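You operate a simulated robot arm through the tools that you are given. There is no shell and no other tool.

You run a simulated robot arm. Do the job below in one go: nothing can be reset, and whatever is moved stays where it is left.

JOB
Put things in order on the top of the grey table. At the end: the sheet with purple block is on the brown board; the round pad with blue back stands where the sheet with purple block stood; the small jar marked ochre stands where the round pad with blue back stood; the corner block with green dot stands where the small jar marked ochre stood; whatever was shut is shut again. Leave all else as you found it, and nothing knocked over.

The check looks at the end state, three seconds after you hand in, the way a careful person would. Anything else that was tipped, shoved, dropped, spilled or broken makes it a failure. Flat cloth is picked up by pressing the open fingertips on it (5 to 10 N) and closing them slowly along it; thin cloth reads only 2 to 8 mm in the jaws.

ROBOT AND FRAMES
A 6-joint arm with a two-finger parallel gripper, fixed in place. Base frame: the origin is at the foot of the arm, x ahead of it, y to its left, z up; the work surface is at about z = 0. Units: mm, rad, N and s.
With the tool pointing down near the work surface it reaches from about 160 to 420 mm from the base axis. Its first joint turns from -1.152 to 1.152 rad. Payload 1.57 kg.
The TCP is the grasp point between the finger pads, 30 mm short of the fingertips. In the tool frame z runs along the fingers and y along their closing line. The gripper opens to 80 mm. The fingers are 17 mm wide and 12 mm thick; the gripper's body (40 by 82 mm) begins 80 mm behind the TCP.
Orientation is that of the tool frame in the base frame, as a unit quaternion [w, x, y, z]. With the fingers straight down and closing along the base's y, the tool's x points along the base's -x, its y along +y and its z along -z.

CONTROLS
- The arm moves only by the tool arm_command. Its argument "commands" is a list that holds one entry, the list of rows, each a list of 7 numbers: the opening, from 0 (shut) to 1 (fully open), then the shift along the tool's x, y, z in cm, then the turn, a rotation vector about the tool's x, y, z in rad. In form: [[[grip, tx, ty, tz, ax, ay, az], ...]]. A call has 1 to 20 rows; each row shifts and turns the commanded pose from where the row before left it, along the tool's axes as they then stand. A row lasts 0.2 s, in which the tool goes at most 50 mm and 0.15 rad; a call with a longer step from one row to the next is refused whole, and so is a gripper value outside its range. A pose out of reach is approached as far as the arm can. The call stops where the force on the tool passes 40 N (or 10 N more than at its start, if that is more) or the arm is blocked; 0.2 s more then pass. Each finger travels about 153 mm/s and halts on what it meets, pressing with about 43 N; the grip force reading is that of the motor and also rises with nothing between the fingers. The clock runs only during rows and for 0.2 s after the last one: add rows that do not move to give the fingers time. The reply holds the time, the measured pose of the TCP, the force on the tool along the base axes, the opening and the grip force, in the units named above and with some noise, with the torque about the TCP (base axes, N m) and any sound that the robot's microphone picked up, and new pictures: "show" is both (left out), scene, wrist or none.
- Cameras (640 x 400 px; columns grow to the right, rows downward): "scene" is fixed at [52.3, -330.3, 421.1]; the picture's right is [0.80, -0.60, 0.00], its down [-0.36, -0.48, -0.80] and it looks along [0.48, 0.64, -0.60] (base axes); focal length 214 px, centre (320, 200). "wrist" rides on the gripper at [72, -7, -122] in the tool frame; the picture's right is [0.09, 1.00, 0.00], its down [-0.84, 0.08, -0.54] and it looks along [-0.54, 0.05, 0.84] (tool axes); focal length 238 px, centre (320, 200). There is no depth. A picture from a camera that has moved, and an enlarged one, comes with that camera's place and axes in the base frame and with its lens.
- close_up(camera, box): a new picture of the part [left, top, right, bottom] of that camera's present view, enlarged. The clock stands still meanwhile.
- job_done(): hands the job in; it is judged then, once.

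Nothing tells you positions but the pictures and the camera data. Unless the task says otherwise, let go and move clear before handing in.

The tools are called as a command line: name --argument value ..., lists and objects as JSON in quotes. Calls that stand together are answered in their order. arm_command: Moves the arm, as the interface text tells. Its arguments: {"type":"object","properties":{"commands":{"type":"array","items":{"type":"array","items":{"type":"array","items":{"type":"number"}}}},"show":{"type":"string","enum":["both","scene","wrist","none"]}},"required":["commands"]} The other tools are called the same way: close_up (camera, box) takes an enlarged picture of a part of a camera's view; job_done () hands the job in.

At the start:

```text
clock: 0.0
eef_pos: [207.7, -95.2, 277.8]
tcp_rot: [0.001, 0.001, 1.0, -0.001]
wrist_force: [0.0, 0.1, -0.5]
torque: [0.03, -0.02, 0.03]
opening: 80.1
finger_force: 0.0
```

scene: 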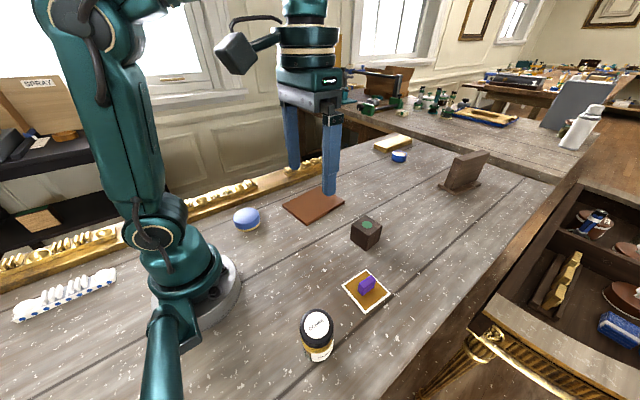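
wrist: 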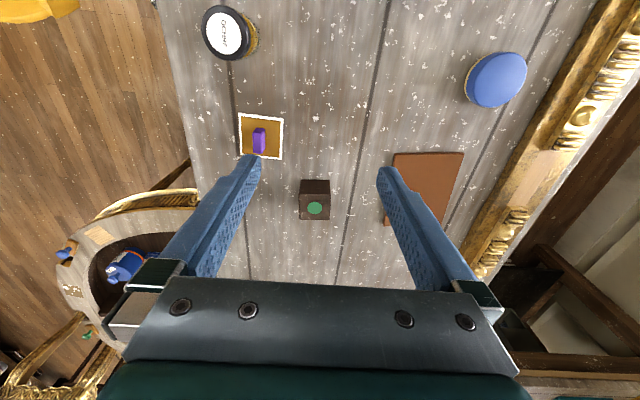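

I see a grey table with a jar marked ochre near the front, a sheet with a purple mark, a dark corner block with a green dot, a brown board, and a round pad with a blue back at far left. I'll take close-ups before moving anything.

close_up --camera "scene" --box '[280, 250, 440, 370]'

close_up --camera "scene" --box '[220, 170, 400, 270]'

close_up --camera "wrist" --box '[190, 0, 350, 230]'

close_up --camera "wrist" --box '[360, 20, 560, 250]'

close_up --camera "scene" --box '[340, 110, 560, 250]'

close_up --camera "scene" --box '[440, 180, 640, 400]'

```text
3.33 times, centred on (360, 310) of scene
camera zoom: at [52.3, -330.3, 421.1], right [0.8, -0.6, 0.0], down [-0.36, -0.48, -0.8], along [0.48, 0.64, -0.6], focal length 715 px, centre (187, -167)
```

zoom: 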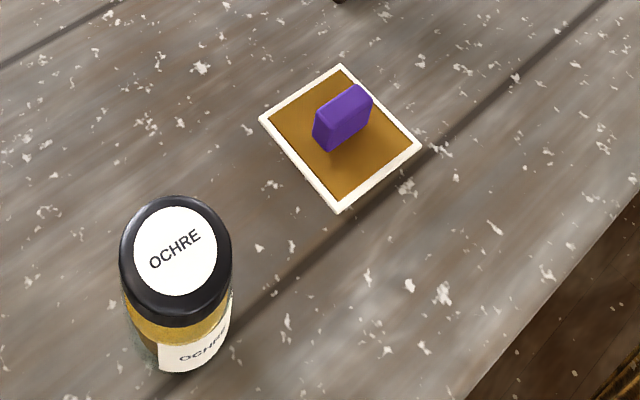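

```text
3.56 times, centred on (310, 220) of scene
camera zoom: at [52.3, -330.3, 421.1], right [0.8, -0.6, 0.0], down [-0.36, -0.48, -0.8], along [0.48, 0.64, -0.6], focal length 763 px, centre (356, 129)
```

zoom: 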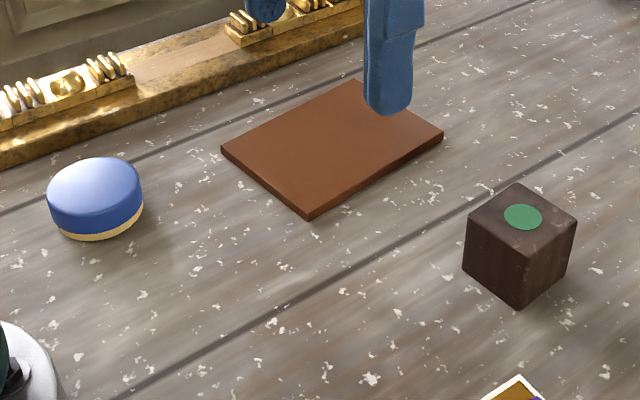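

```text
1.74 times, centred on (270, 115) of wrist
camera zoom: at [135.4, -101.9, 398.6], right [-0.09, 1.0, 0.0], down [0.84, 0.08, 0.54], along [0.54, 0.05, -0.84], focal length 414 px, centre (407, 348)
```

zoom: 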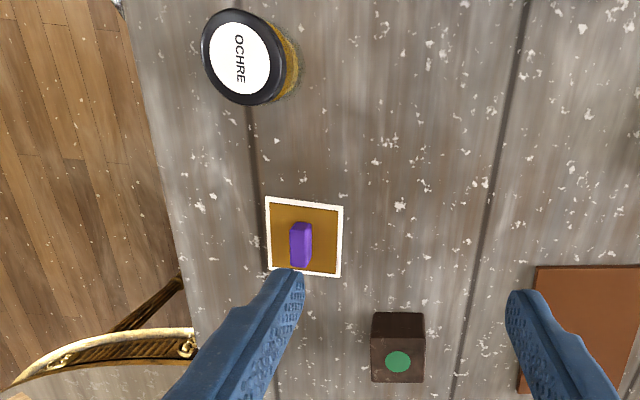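

```text
1.74 times, centred on (460, 135) of wrist
camera zoom: at [135.4, -101.9, 398.6], right [-0.09, 1.0, 0.0], down [0.84, 0.08, 0.54], along [0.54, 0.05, -0.84], focal length 414 px, centre (76, 313)
```

zoom: 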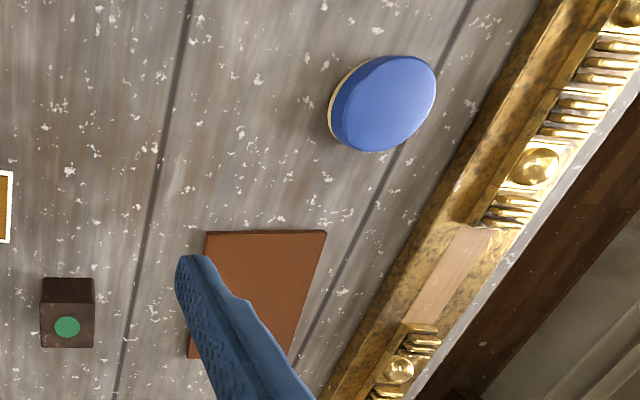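

```text
2.86 times, centred on (450, 180) of scene
camera zoom: at [52.3, -330.3, 421.1], right [0.8, -0.6, 0.0], down [-0.36, -0.48, -0.8], along [0.48, 0.64, -0.6], focal length 613 px, centre (-51, 257)
```

zoom: 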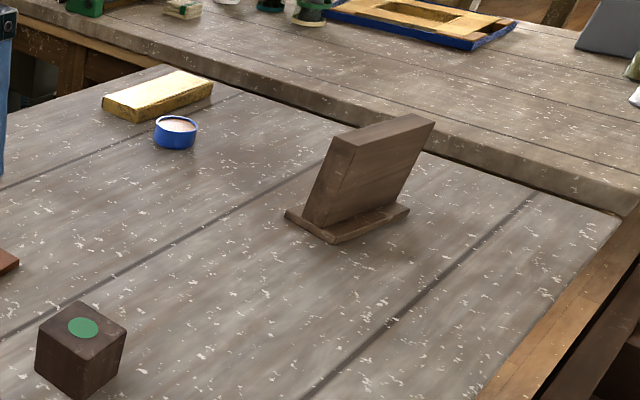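

```text
1.82 times, centred on (540, 290) of scene
camera zoom: at [52.3, -330.3, 421.1], right [0.8, -0.6, 0.0], down [-0.36, -0.48, -0.8], along [0.48, 0.64, -0.6], focal length 390 px, centre (-80, 36)
```

zoom: 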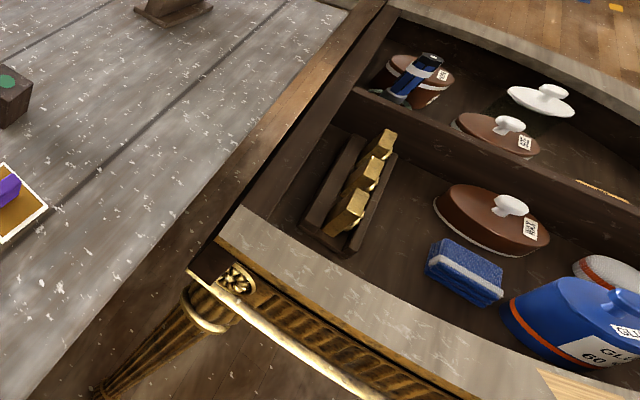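

The sheet is a flat framed panel at about (274,-191) with a small purple block on it. The jar is about 86 mm tall at (132,-211), the block is a cube of about 50 mm at (377,-89), the board is at about (355,107), and the pad is far left. I'll move over the sheet for a better view.

arm_command --commands '[[[1, 0.19, -2.4, 1.95, 0, 0, 0], [1, 0.19, -2.4, 1.95, 0, 0, 0], [1, 0.19, -2.4, 1.95, 0, 0, 0], [1, 0.19, -2.4, 1.95, 0, 0, 0], [1, 0, 0, 0, 0, 0, 0]]]' --show "both"

```text
clock: 1.2
eef_pos: [201.0, -193.6, 199.3]
tcp_rot: [-0.001, 0.001, 1.0, -0.002]
wrist_force: [-0.6, -0.9, 1.0]
torque: [0.01, 0.03, 0.0]
opening: 80.2
finger_force: 0.0
camera wrist: at [127.6, -198.8, 320.1], right [-0.09, 1.0, 0.0], down [0.84, 0.08, 0.54], along [0.54, 0.05, -0.84], focal length 238 px, centre (320, 200)
```

scene: 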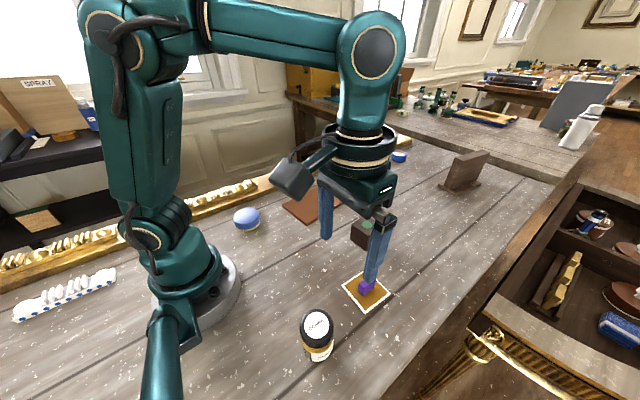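
wrist: 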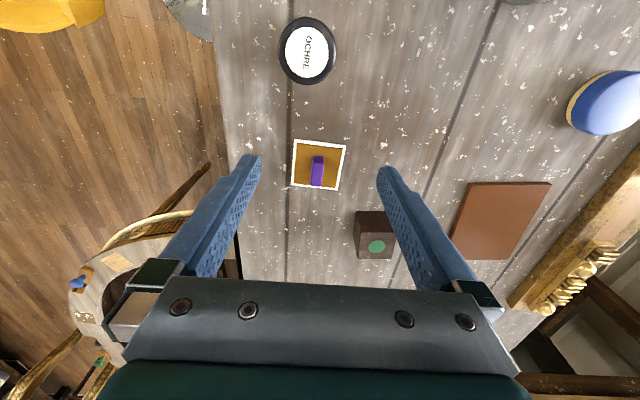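

close_up --camera "wrist" --box '[260, 120, 380, 200]'

close_up --camera "wrist" --box '[260, 0, 380, 100]'

close_up --camera "wrist" --box '[430, 40, 640, 280]'

close_up --camera "wrist" --box '[330, 190, 420, 280]'

close_up --camera "scene" --box '[325, 255, 405, 325]'

```text
5.00 times, centred on (320, 160) of wrist
camera zoom: at [127.6, -198.8, 320.1], right [-0.09, 1.0, 0.0], down [0.84, 0.08, 0.54], along [0.54, 0.05, -0.84], focal length 1192 px, centre (320, 400)
```

zoom: 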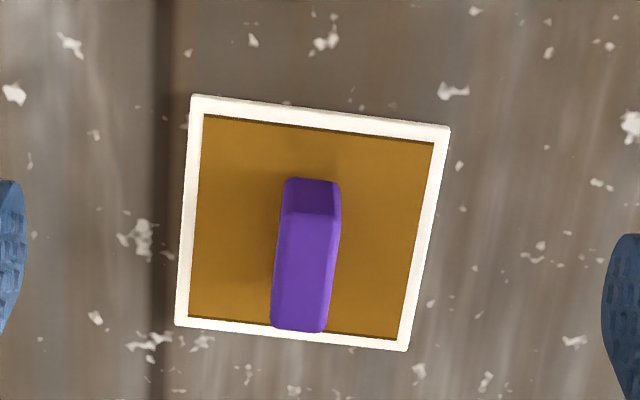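

```text
4.00 times, centred on (320, 50) of wrist
camera zoom: at [127.6, -198.8, 320.1], right [-0.09, 1.0, 0.0], down [0.84, 0.08, 0.54], along [0.54, 0.05, -0.84], focal length 953 px, centre (320, 800)
```

zoom: 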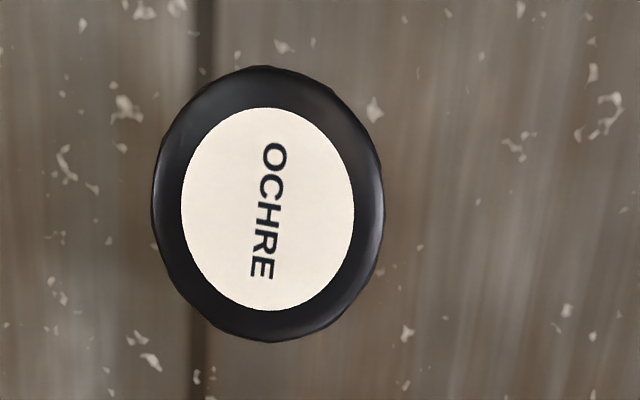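

```text
1.67 times, centred on (535, 160) of wrist
camera zoom: at [127.6, -198.8, 320.1], right [-0.09, 1.0, 0.0], down [0.84, 0.08, 0.54], along [0.54, 0.05, -0.84], focal length 397 px, centre (-38, 267)
```

zoom: 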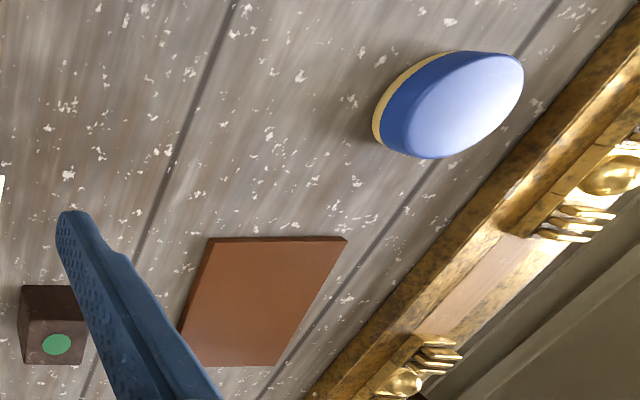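

```text
4.44 times, centred on (375, 235) of wrist
camera zoom: at [127.6, -198.8, 320.1], right [-0.09, 1.0, 0.0], down [0.84, 0.08, 0.54], along [0.54, 0.05, -0.84], focal length 1059 px, centre (76, 44)
```

zoom: 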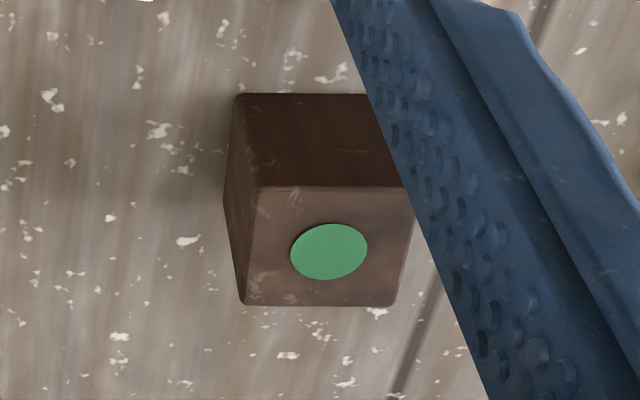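

```text
5.71 times, centred on (365, 290) of scene
camera zoom: at [52.3, -330.3, 421.1], right [0.8, -0.6, 0.0], down [-0.36, -0.48, -0.8], along [0.48, 0.64, -0.6], focal length 1226 px, centre (63, -314)
```

zoom: 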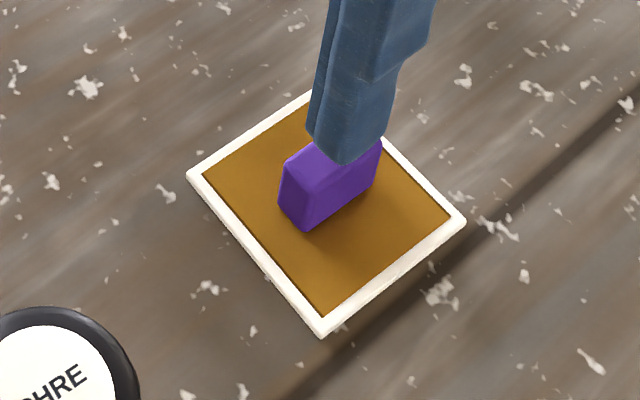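

The sheet is about 72 mm square, centred near (274.5,-190), with a 36×15 mm purple block about 27 mm tall in its middle. I'll half close the fingers and hover just above it to check alignment.

arm_command --commands '[[[0.5, -3.7, 0.18, 2.8, 0, 0, 0.02], [0.5, -3.7, 0.18, 2.8, 0, 0, 0.02], [0.5, 0, 0, 2.5, 0, 0, 0], [0.5, 0, 0, 2.5, 0, 0, 0], [0.5, 0, 0, 2.5, 0, 0, 0], [0.5, 0, 0, 0, 0, 0, 0]]]' --show "both"

```text
clock: 2.6
eef_pos: [273.7, -190.0, 67.9]
tcp_rot: [0.001, 0.021, 1.0, -0.002]
wrist_force: [0.7, 0.5, 0.5]
torque: [-0.03, -0.04, 0.02]
opening: 40.1
finger_force: 0.0
camera wrist: at [201.7, -192.9, 189.5], right [-0.05, 1.0, 0.0], down [0.84, 0.04, 0.54], along [0.54, 0.03, -0.84], focal length 238 px, centre (320, 200)
```

scene: 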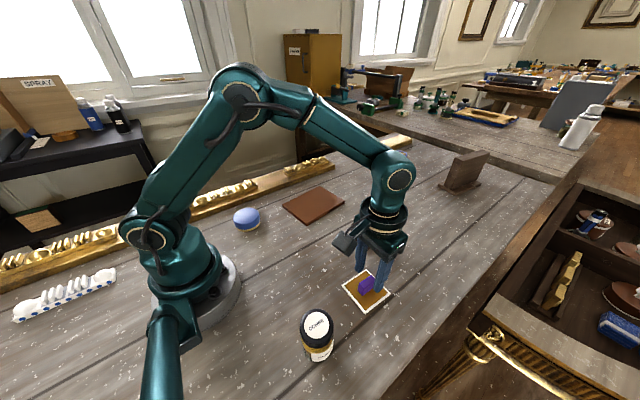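
wrist: 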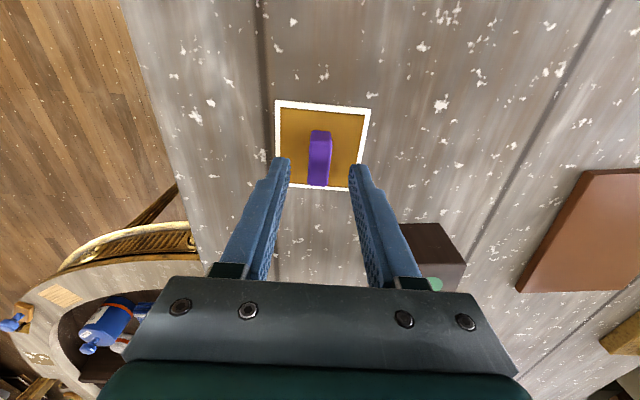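

The fingers straddle the purple block. I'll descend until the tips are about 10 mm above the table, then close on the block.

arm_command --commands '[[[0.5, -0.1, 0, 1.35, 0, 0, 0], [0.5, 0, 0, 1.35, 0, 0, 0], [0.5, 0, 0, 0, 0, 0, 0], [0.3, 0, 0, 0, 0, 0, 0], [0.2, 0, 0, 0, 0, 0, 0], [0.1, 0, 0, 0, 0, 0, 0], [0.1, 0, 0, 0, 0, 0, 0]]]' --show "both"

```text
clock: 4.2
eef_pos: [275.8, -189.2, 40.9]
tcp_rot: [0.0, 0.02, 1.0, 0.0]
wrist_force: [0.5, -0.2, -0.1]
torque: [0.02, 0.0, 0.0]
opening: 14.2
finger_force: 30.5
camera wrist: at [202.7, -192.7, 163.3], right [-0.05, 1.0, 0.0], down [0.84, 0.04, 0.54], along [0.54, 0.03, -0.84], focal length 238 px, centre (320, 200)
```

scene: 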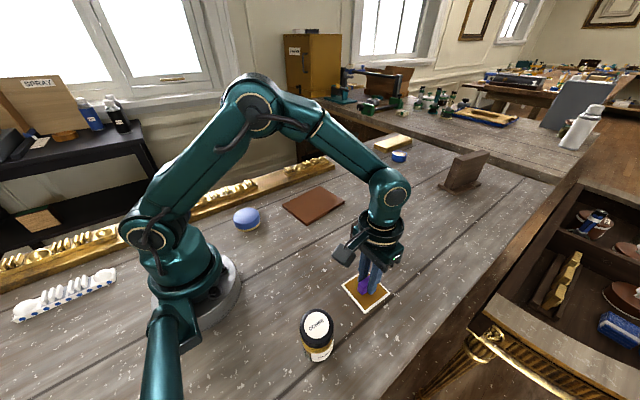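
wrist: 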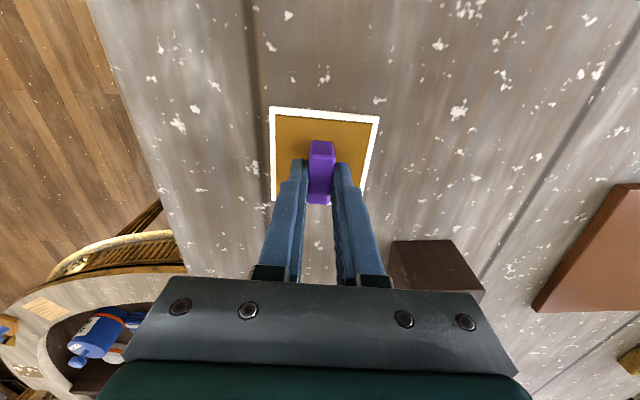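

I have the purple block gripped at 14.2 mm. I'll lift a centimetre gently to see whether the sheet comes with it.

arm_command --commands '[[[0.05, 0, 0, 0, 0, 0, 0], [0.05, 0, 0, -0.3, 0, 0, 0], [0.05, 0, 0, -0.4, 0, 0, 0], [0.05, 0, 0, -0.4, 0, 0, 0], [0.05, 0, 0, 0, 0, 0, 0]]]' --show "both"

close_up --camera "scene" --box '[325, 240, 405, 320]'

close_up --camera "wrist" --box '[250, 80, 400, 220]'

```text
clock: 5.4
eef_pos: [275.6, -188.9, 52.2]
tcp_rot: [0.0, 0.02, 1.0, -0.001]
wrist_force: [0.1, 0.0, 0.0]
torque: [-0.01, 0.03, -0.04]
opening: 14.4
finger_force: 31.1
camera wrist: at [202.7, -192.7, 173.8], right [-0.05, 1.0, 0.0], down [0.84, 0.04, 0.54], along [0.54, 0.03, -0.84], focal length 238 px, centre (320, 200)
```

scene: 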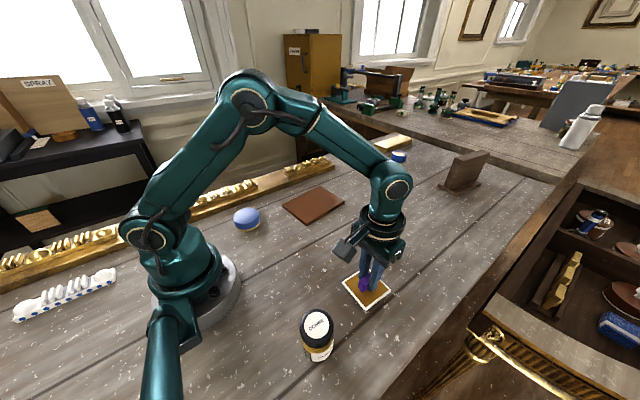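
wrist: 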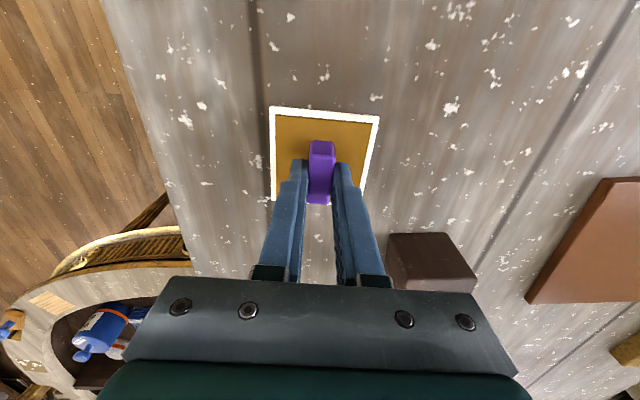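

```text
5.00 times, centred on (365, 280) of scene
camera zoom: at [52.3, -330.3, 421.1], right [0.8, -0.6, 0.0], down [-0.36, -0.48, -0.8], along [0.48, 0.64, -0.6], focal length 1072 px, centre (95, -200)
```

zoom: 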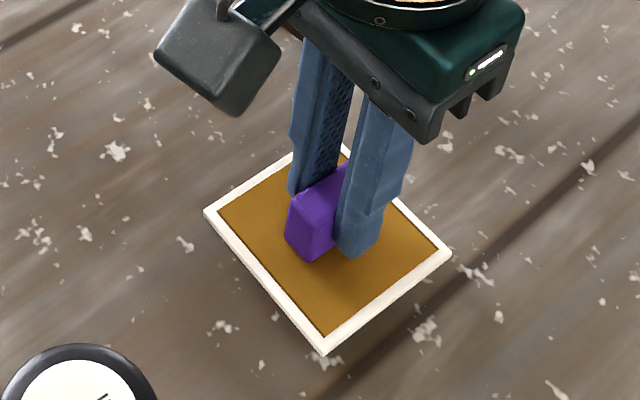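

```text
2.86 times, centred on (325, 150) of wrist
camera zoom: at [202.7, -192.7, 173.8], right [-0.05, 1.0, 0.0], down [0.84, 0.04, 0.54], along [0.54, 0.03, -0.84], focal length 681 px, centre (306, 343)
```

zoom: 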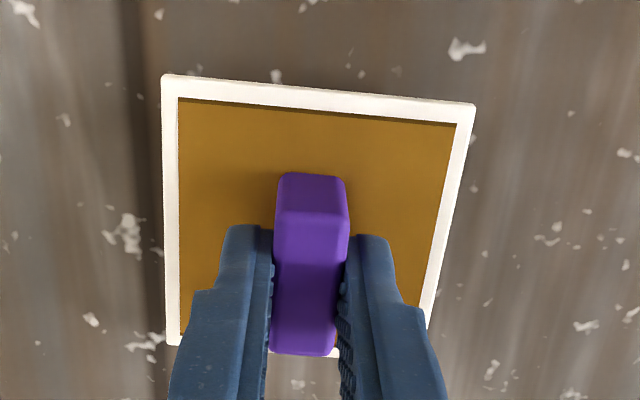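

The sheet lifts rigidly with the block, so it's one piece. I'll raise it and carry it over to the brown board, centred at about (356,110).

arm_command --commands '[[[0.05, 0, 0, -4.0, 0, 0, 0], [0.05, 0, 0, -4.0, 0, 0, 0], [0.05, -0.854, 3.79, 0, 0, 0, 0], [0.05, -0.854, 3.79, 0, 0, 0, 0], [0.05, -0.854, 3.79, 0, 0, 0, 0], [0.05, -0.854, 3.79, 0, 0, 0, 0], [0.05, -0.854, 3.79, 0, 0, 0, 0], [0.05, -0.854, 3.79, 0, 0, 0, 0], [0.05, -0.854, 3.79, 0, 0, 0, 0], [0.05, -0.854, 3.79, 0, 0, 0, 0], [0.05, 0, 0, 0, 0, 0, -0.074], [0.05, 0, 0, 0, 0, 0, -0.074], [0.05, 0, 0, 0, 0, 0, 0]]]' --show "both"

```text
clock: 8.2
eef_pos: [355.4, 110.3, 130.7]
tcp_rot: [0.0, -0.053, 0.999, -0.001]
wrist_force: [-0.5, 0.5, 0.1]
torque: [-0.04, 0.03, 0.0]
opening: 14.6
finger_force: 30.4
camera wrist: at [284.0, 96.9, 253.6], right [-0.2, 0.98, 0.0], down [0.82, 0.17, 0.54], along [0.53, 0.11, -0.84], focal length 238 px, centre (320, 200)
```

scene: 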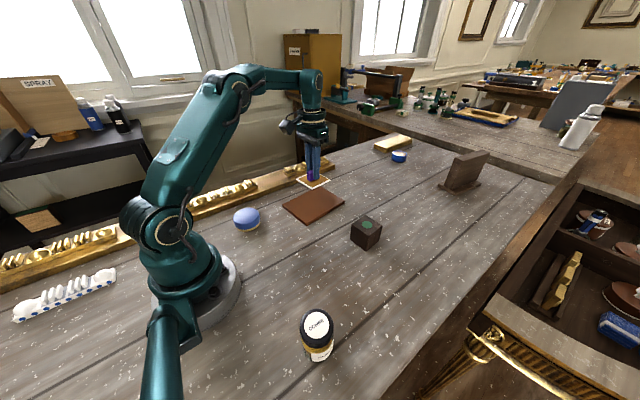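
wrist: 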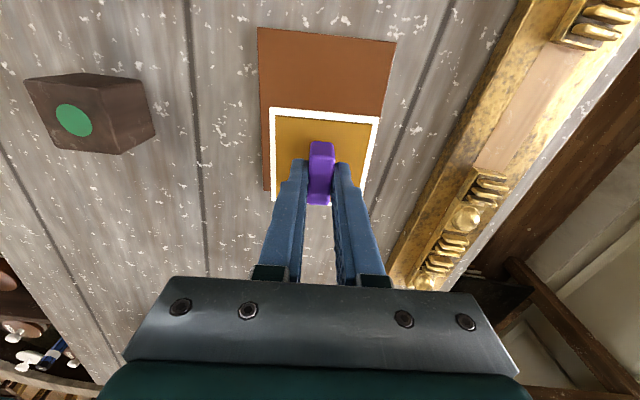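

The sheet hovers centred above the board. I'll lower it quickly to near the surface and check the force there.

arm_command --commands '[[[0.05, 0, 0, 2.5, 0, 0, 0], [0.05, 0, 0, 2.5, 0, 0, 0], [0.05, 0, 0, 1.5, 0, 0, 0], [0.05, 0, 0, 0.6, 0, 0, 0], [0.05, 0, 0, 0.4, 0, 0, 0], [0.05, 0, 0, 0, 0, 0, 0]]]' --show "both"

close_up --camera "scene" --box '[270, 160, 360, 230]'

```text
clock: 9.6
eef_pos: [356.0, 110.8, 56.0]
tcp_rot: [0.0, -0.053, 0.999, -0.001]
wrist_force: [-1.2, 0.3, -0.4]
torque: [0.02, -0.01, -0.01]
opening: 14.6
finger_force: 30.7
camera wrist: at [284.4, 97.0, 178.1], right [-0.2, 0.98, 0.0], down [0.82, 0.17, 0.54], along [0.53, 0.11, -0.84], focal length 238 px, centre (320, 200)
```

scene: 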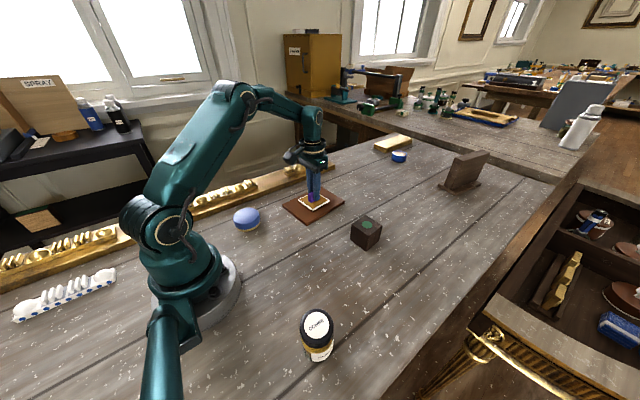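
wrist: 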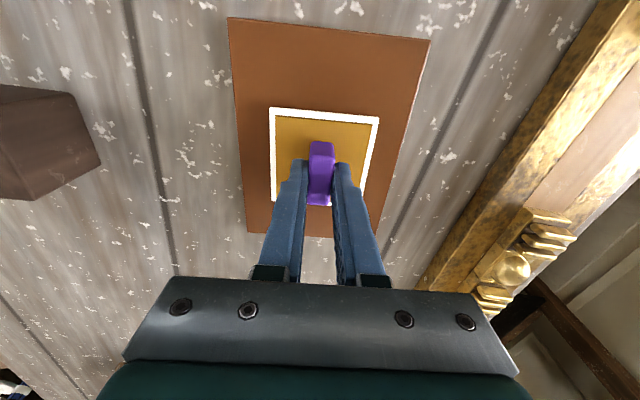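

```text
5.71 times, centred on (315, 195) of scene
camera zoom: at [52.3, -330.3, 421.1], right [0.8, -0.6, 0.0], down [-0.36, -0.48, -0.8], along [0.48, 0.64, -0.6], focal length 1226 px, centre (349, 229)
```

zoom: 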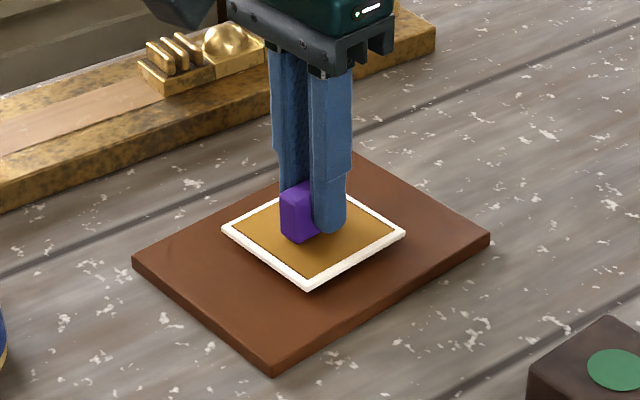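

The sheet is centred over the board with roughly 8 mm to go. I'll lower it in small steps and watch the force.

arm_command --commands '[[[0.05, 0, 0, 0.2, 0, 0, 0], [0.05, 0, 0, 0.2, 0, 0, 0], [0.05, 0, 0, 0.15, 0, 0, 0], [0.05, 0, 0, 0, 0, 0, 0]]]' --show "none"

```text
clock: 10.6
eef_pos: [356.5, 111.7, 51.2]
tcp_rot: [0.0, -0.053, 0.999, -0.001]
wrist_force: [0.0, -0.2, 1.6]
torque: [0.06, -0.02, -0.01]
opening: 14.3
finger_force: 30.7
```

arm_command --commands '[[[0.05, 0, 0, 0.1, 0, 0, 0], [0.05, 0, 0, 0.1, 0, 0, 0], [0.05, 0, 0, 0, 0, 0, 0]]]' --show "none"

close_up --camera "scene" --box '[270, 160, 360, 230]'

```text
clock: 11.4
eef_pos: [356.2, 111.1, 50.8]
tcp_rot: [0.003, -0.054, 0.999, 0.001]
wrist_force: [-2.7, 0.8, 25.2]
torque: [0.04, 0.1, 0.0]
opening: 14.5
finger_force: 30.9
```

```text
5.71 times, centred on (315, 195) of scene
camera zoom: at [52.2, -330.3, 421.1], right [0.8, -0.6, 0.0], down [-0.36, -0.48, -0.8], along [0.48, 0.64, -0.6], focal length 1226 px, centre (349, 229)
```

zoom: 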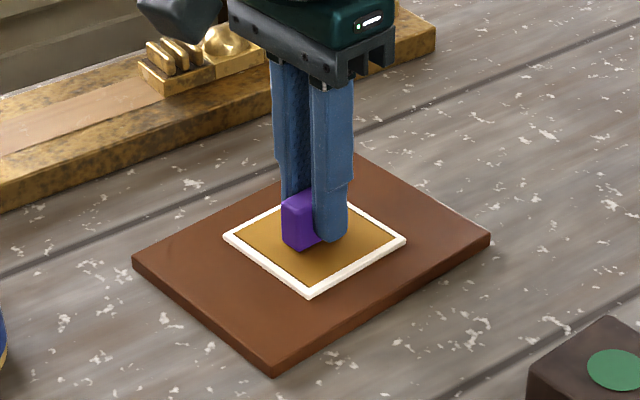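

The sheet is in contact with the board at 25 N. I'll ease off the pressure, open the fingers slowly, and lift straight up.

arm_command --commands '[[[0.05, 0, 0, -0.15, 0, 0, 0], [0.05, 0, 0, 0, 0, 0, 0], [0.22, 0, 0, 0, 0, 0, 0], [0.3, 0, 0, 0, 0, 0, 0], [0.4, 0, 0, 0, 0, 0, 0], [0.45, 0, 0, 0, 0, 0, 0], [0.45, 0, 0, -1.0, 0, 0, 0], [0.45, 0, 0, -2.0, 0, 0, 0], [0.45, 0, 0, -3.0, 0, 0, 0], [0.45, 0, 0, -3.0, 0, 0, 0], [0.45, 0, 0, 0, 0, 0, 0]]]' --show "both"

close_up --camera "scene" --box '[220, 160, 360, 250]'

```text
clock: 13.8
eef_pos: [356.0, 110.3, 141.8]
tcp_rot: [0.001, -0.053, 0.999, -0.001]
wrist_force: [-0.1, 0.3, 0.2]
torque: [0.02, 0.04, 0.02]
opening: 35.7
finger_force: 0.1
camera wrist: at [284.1, 97.4, 263.6], right [-0.2, 0.98, 0.0], down [0.82, 0.17, 0.54], along [0.53, 0.11, -0.84], focal length 238 px, centre (320, 200)
```

scene: 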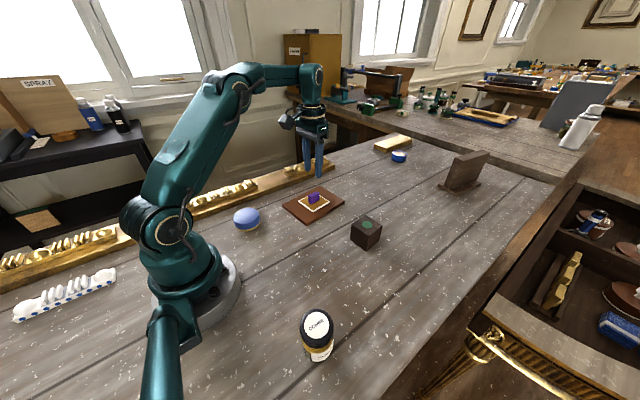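
wrist: 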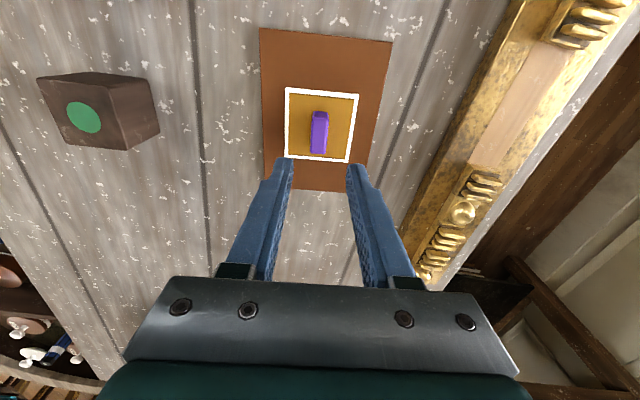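

```text
4.44 times, centred on (290, 205) of scene
camera zoom: at [52.3, -330.3, 421.1], right [0.8, -0.6, 0.0], down [-0.36, -0.48, -0.8], along [0.48, 0.64, -0.6], focal length 953 px, centre (453, 178)
```

zoom: 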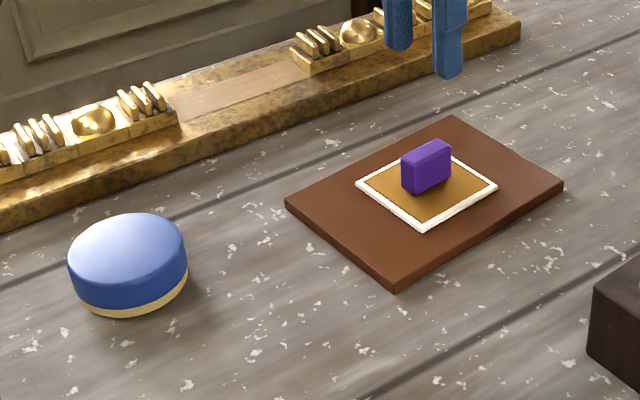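

The sheet sits neatly on the board. Next I'll move to where the wrist camera can see the blue-backed pad from above.

arm_command --commands '[[[0.45, 0, 0, 0, 0, 0, 0.106], [0.7, 3.12, 0.8, -1.6, 0, 0, 0], [1, 3.12, 0.8, -1.6, 0, 0, 0], [1, 3.12, 0.8, -1.6, 0, 0, 0], [1, 3.12, 0.8, -1.6, 0, 0, 0], [1, 3.12, 0.8, -1.6, 0, 0, 0], [1, 0, 0, 0, 0, 0, 0]]]' --show "both"

close_up --camera "wrist" --box '[260, 0, 420, 150]'

close_up --camera "scene" --box '[215, 190, 285, 250]'

```text
clock: 15.4
eef_pos: [200.5, 151.3, 221.6]
tcp_rot: [-0.001, 0.0, 1.0, 0.0]
wrist_force: [1.0, -0.1, 0.5]
torque: [-0.01, -0.02, -0.01]
opening: 80.0
finger_force: 0.1
camera wrist: at [127.6, 145.2, 343.4], right [-0.09, 1.0, 0.0], down [0.84, 0.08, 0.54], along [0.54, 0.05, -0.84], focal length 238 px, centre (320, 200)
```

scene: 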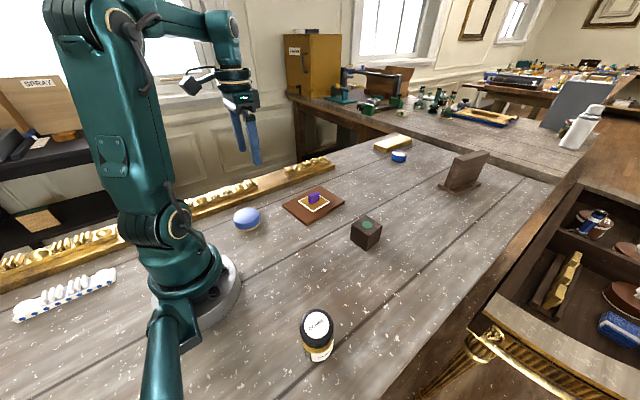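
wrist: 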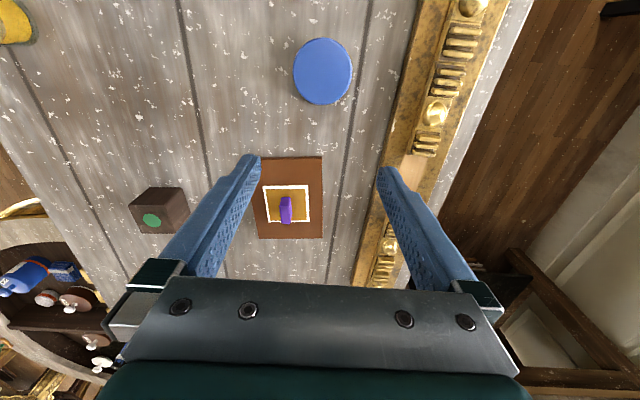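

```text
2.67 times, centred on (340, 75) of wrist
camera zoom: at [127.6, 145.2, 343.4], right [-0.09, 1.0, 0.0], down [0.84, 0.08, 0.54], along [0.54, 0.05, -0.84], focal length 636 px, centre (267, 533)
```

zoom: 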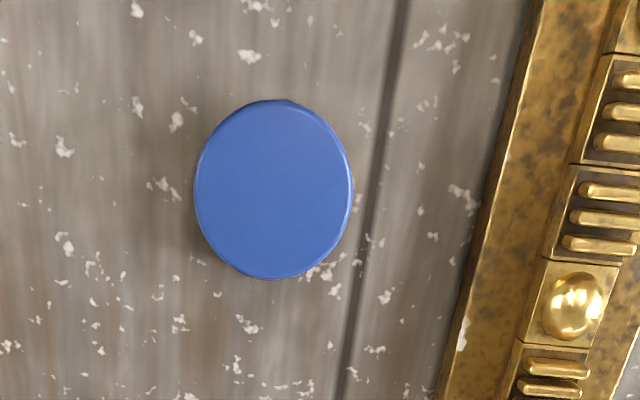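

```text
6.67 times, centred on (250, 220) of scene
camera zoom: at [52.3, -330.3, 421.1], right [0.8, -0.6, 0.0], down [-0.36, -0.48, -0.8], along [0.48, 0.64, -0.6], focal length 1430 px, centre (787, 67)
```

zoom: 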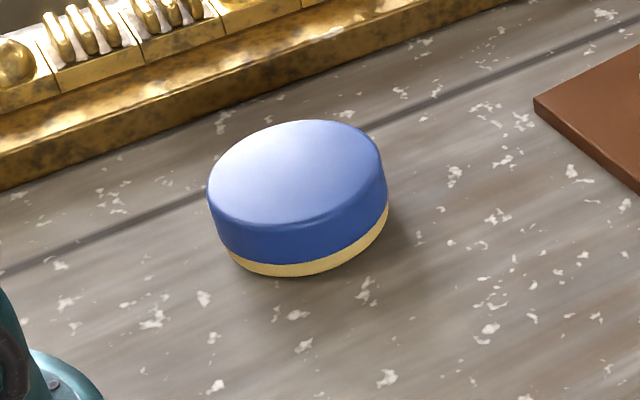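

The pad is a disc about 70 mm across and 30 mm tall at roughly (153,150), leaving only a few mm of clearance in the 80 mm jaws. I'll hover just above it to centre precisely.

arm_command --commands '[[[1, 1.19, -0.03, 3.5, 0, 0, 0], [1, 1.19, -0.03, 3.5, 0, 0, 0], [1, 1.19, -0.03, 3.5, 0, 0, 0], [1, 1.19, -0.03, 3.5, 0, 0, 0], [1, 0, 0, 0, 0, 0, 0]]]' --show "both"

close_up --camera "wrist" --box '[240, 90, 400, 210]'

close_up --camera "scene" --box '[205, 170, 295, 240]'

```text
clock: 16.6
eef_pos: [152.5, 149.1, 80.7]
tcp_rot: [0.0, 0.0, 1.0, 0.0]
wrist_force: [-0.3, 0.8, 0.3]
torque: [0.01, -0.01, -0.04]
opening: 79.9
finger_force: 0.1
camera wrist: at [79.6, 143.6, 201.8], right [-0.09, 1.0, 0.0], down [0.84, 0.08, 0.54], along [0.54, 0.05, -0.84], focal length 238 px, centre (320, 200)
```

scene: 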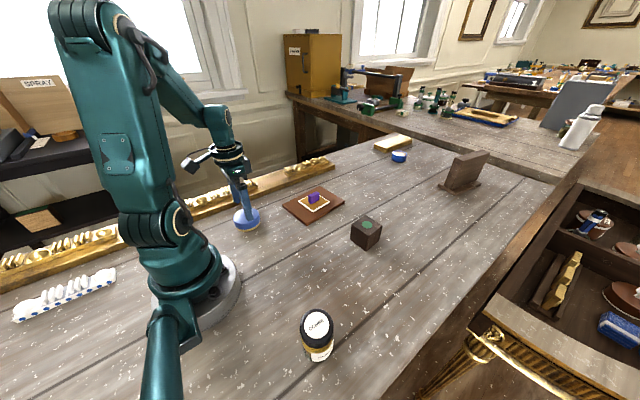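
wrist: 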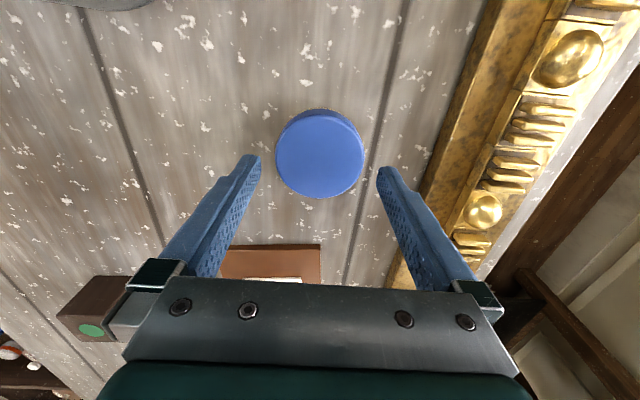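

```text
3.33 times, centred on (320, 150) of wrist
camera zoom: at [79.6, 143.6, 201.8], right [-0.09, 1.0, 0.0], down [0.84, 0.08, 0.54], along [0.54, 0.05, -0.84], focal length 794 px, centre (320, 367)
```

zoom: 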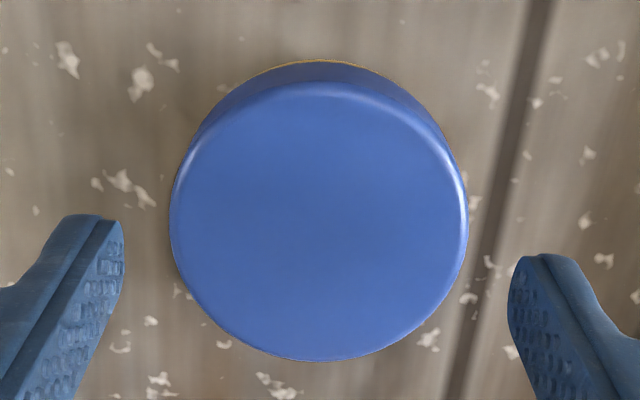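

```text
5.71 times, centred on (250, 205) of scene
camera zoom: at [52.3, -330.3, 421.1], right [0.8, -0.6, 0.0], down [-0.36, -0.48, -0.8], along [0.48, 0.64, -0.6], focal length 1226 px, centre (720, 171)
```

zoom: 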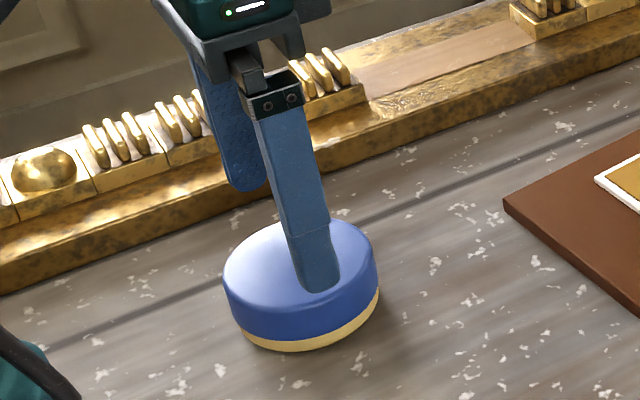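

The pad measures about 70 mm across, centred at (156.5,149). I'll shift 4 mm in x and drop to just above its top for a final check.

arm_command --commands '[[[1, -0.4, 0, 0.8, 0, 0, 0], [1, 0, 0, 0.9, 0, 0, 0], [1, 0, 0, 0, 0, 0, 0]]]' --show "none"

close_up --camera "wrist" --box '[240, 90, 400, 210]'

close_up --camera "scene" --box '[205, 170, 295, 240]'

```text
clock: 17.4
eef_pos: [157.1, 148.1, 62.7]
tcp_rot: [-0.001, 0.0, 1.0, -0.001]
wrist_force: [-0.1, -0.2, 0.6]
torque: [0.0, 0.01, 0.02]
opening: 79.9
finger_force: 0.1
```

```text
3.33 times, centred on (320, 150) of wrist
camera zoom: at [84.1, 143.3, 185.1], right [-0.09, 1.0, 0.0], down [0.84, 0.08, 0.54], along [0.54, 0.05, -0.84], focal length 794 px, centre (320, 367)
```

zoom: 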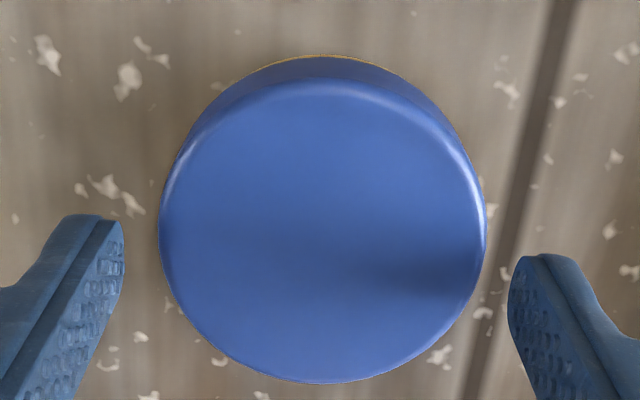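

```text
5.71 times, centred on (250, 205) of scene
camera zoom: at [52.3, -330.3, 421.1], right [0.8, -0.6, 0.0], down [-0.36, -0.48, -0.8], along [0.48, 0.64, -0.6], focal length 1226 px, centre (720, 171)
```

zoom: 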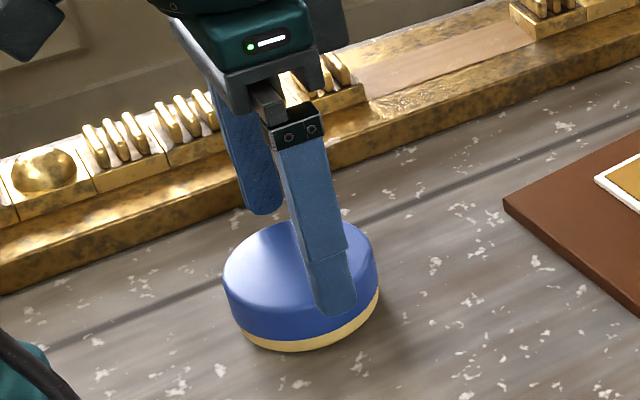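

The fingers are centred, with about 5 mm clearance each side. I'll descend around the pad and close gently on the blue part.

arm_command --commands '[[[1, 0, 0.07, 0.8, 0, 0, 0], [1, 0, 0, 0.8, 0, 0, 0], [1, 0, 0, 0.8, 0, 0, 0], [1, 0, 0, 0, 0, 0, 0]]]' --show "both"

close_up --camera "scene" --box '[205, 170, 295, 240]'

close_up --camera "wrist" --box '[240, 90, 400, 210]'

```text
clock: 18.4
eef_pos: [156.9, 149.9, 38.1]
tcp_rot: [-0.001, 0.0, 1.0, -0.001]
wrist_force: [-0.6, 0.7, -0.2]
torque: [0.02, -0.01, -0.01]
opening: 80.0
finger_force: 0.2
camera wrist: at [84.3, 143.4, 160.9], right [-0.09, 1.0, 0.0], down [0.84, 0.08, 0.54], along [0.54, 0.05, -0.84], focal length 238 px, centre (320, 200)
```

scene: 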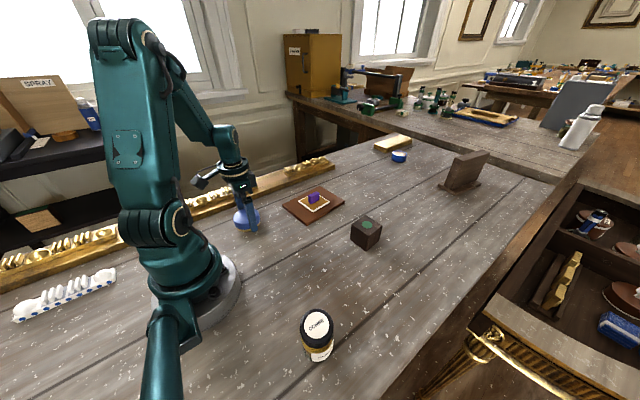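
wrist: 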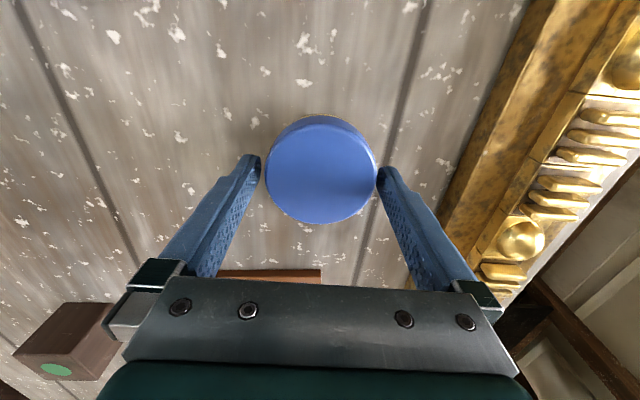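

```text
5.71 times, centred on (250, 205) of scene
camera zoom: at [52.3, -330.3, 421.1], right [0.8, -0.6, 0.0], down [-0.36, -0.48, -0.8], along [0.48, 0.64, -0.6], focal length 1226 px, centre (720, 171)
```

zoom: 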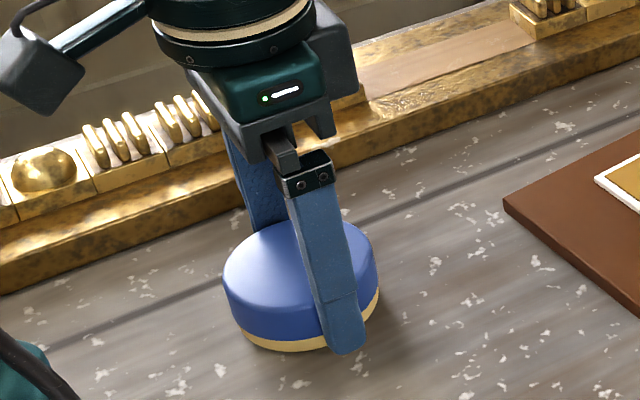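

```text
3.33 times, centred on (320, 150) of wrist
camera zoom: at [84.3, 143.4, 160.9], right [-0.09, 1.0, 0.0], down [0.84, 0.08, 0.54], along [0.54, 0.05, -0.84], focal length 794 px, centre (320, 367)
```

zoom: 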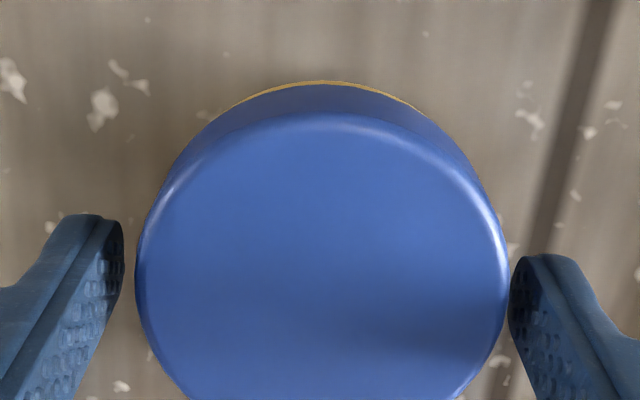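

The fingers are around the pad on both sides. Closing slowly, then lifting slightly.

arm_command --commands '[[[0.95, 0, 0, 0, 0, 0, 0], [0.9, 0, 0, 0, 0, 0, 0], [0.86, 0, 0, 0, 0, 0, 0], [0.82, 0, 0, 0, 0, 0, 0], [0.78, 0, 0, 0, 0, 0, 0], [0.75, 0, 0, 0, 0, 0, 0], [0.75, 0, 0, 0, 0, 0, 0]]]' --show "none"

close_up --camera "scene" --box '[205, 170, 295, 240]'

close_up --camera "wrist" --box '[240, 90, 400, 210]'

```text
clock: 20.0
eef_pos: [157.9, 149.8, 40.5]
tcp_rot: [0.0, 0.0, 1.0, 0.0]
wrist_force: [-0.4, 0.3, 0.8]
torque: [0.08, 0.01, 0.0]
opening: 66.1
finger_force: 43.3
```

```text
5.71 times, centred on (250, 205) of scene
camera zoom: at [52.3, -330.3, 421.1], right [0.8, -0.6, 0.0], down [-0.36, -0.48, -0.8], along [0.48, 0.64, -0.6], focal length 1226 px, centre (720, 171)
```

zoom: 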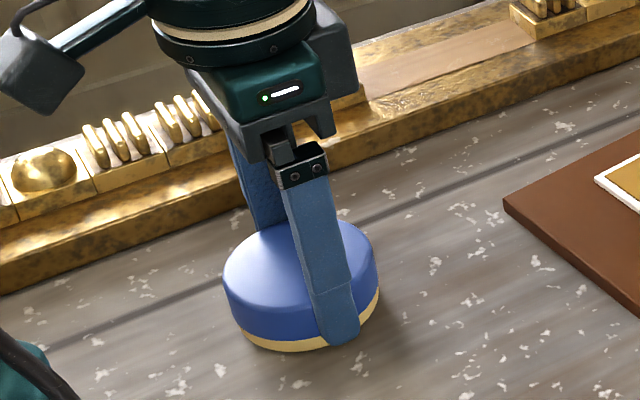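

```text
3.33 times, centred on (320, 150) of wrist
camera zoom: at [84.3, 143.4, 161.1], right [-0.09, 1.0, 0.0], down [0.84, 0.08, 0.54], along [0.54, 0.05, -0.84], focal length 794 px, centre (320, 367)
```

zoom: 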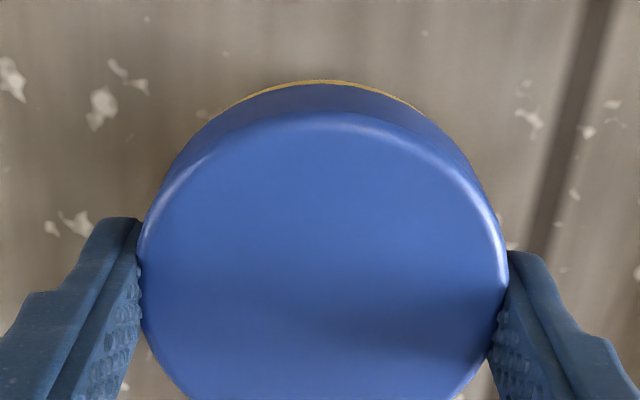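

The pad is gripped at 66 mm with 43 N. I'll lift it and check that it comes up cleanly.

arm_command --commands '[[[0.75, 0, 0, -0.3, 0, 0, 0], [0.75, 0, 0, -0.7, 0, 0, 0], [0.75, 0, 0, -2.5, 0, 0, 0], [0.75, 0, 0, -2.5, 0, 0, 0], [0.75, 0, 0, -2.5, 0, 0, 0], [0.75, 0, 0, 0, 0, 0, 0]]]' --show "both"

close_up --camera "scene" --box '[205, 150, 295, 240]'

```text
clock: 21.4
eef_pos: [156.4, 151.3, 124.5]
tcp_rot: [0.0, 0.0, 1.0, 0.0]
wrist_force: [-0.7, 1.0, -0.6]
torque: [-0.01, 0.01, 0.01]
opening: 66.0
finger_force: 42.9
camera wrist: at [83.3, 143.7, 246.3], right [-0.09, 1.0, 0.0], down [0.84, 0.08, 0.54], along [0.54, 0.05, -0.84], focal length 238 px, centre (320, 200)
```

scene: 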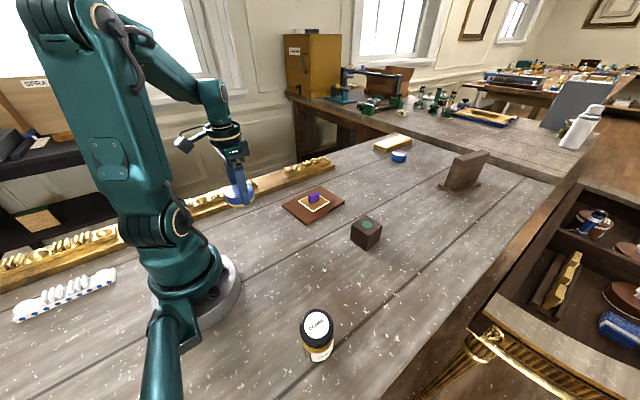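
wrist: 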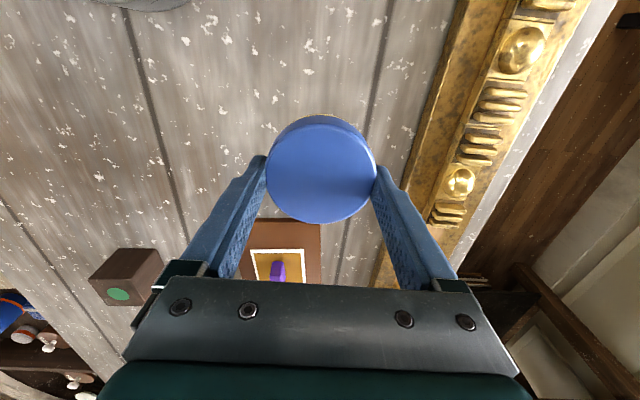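

```text
4.44 times, centred on (250, 195) of scene
camera zoom: at [52.3, -330.3, 421.1], right [0.8, -0.6, 0.0], down [-0.36, -0.48, -0.8], along [0.48, 0.64, -0.6], focal length 953 px, centre (631, 222)
```

zoom: 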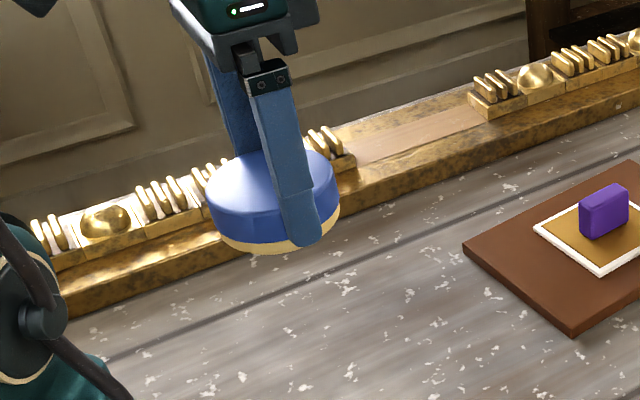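

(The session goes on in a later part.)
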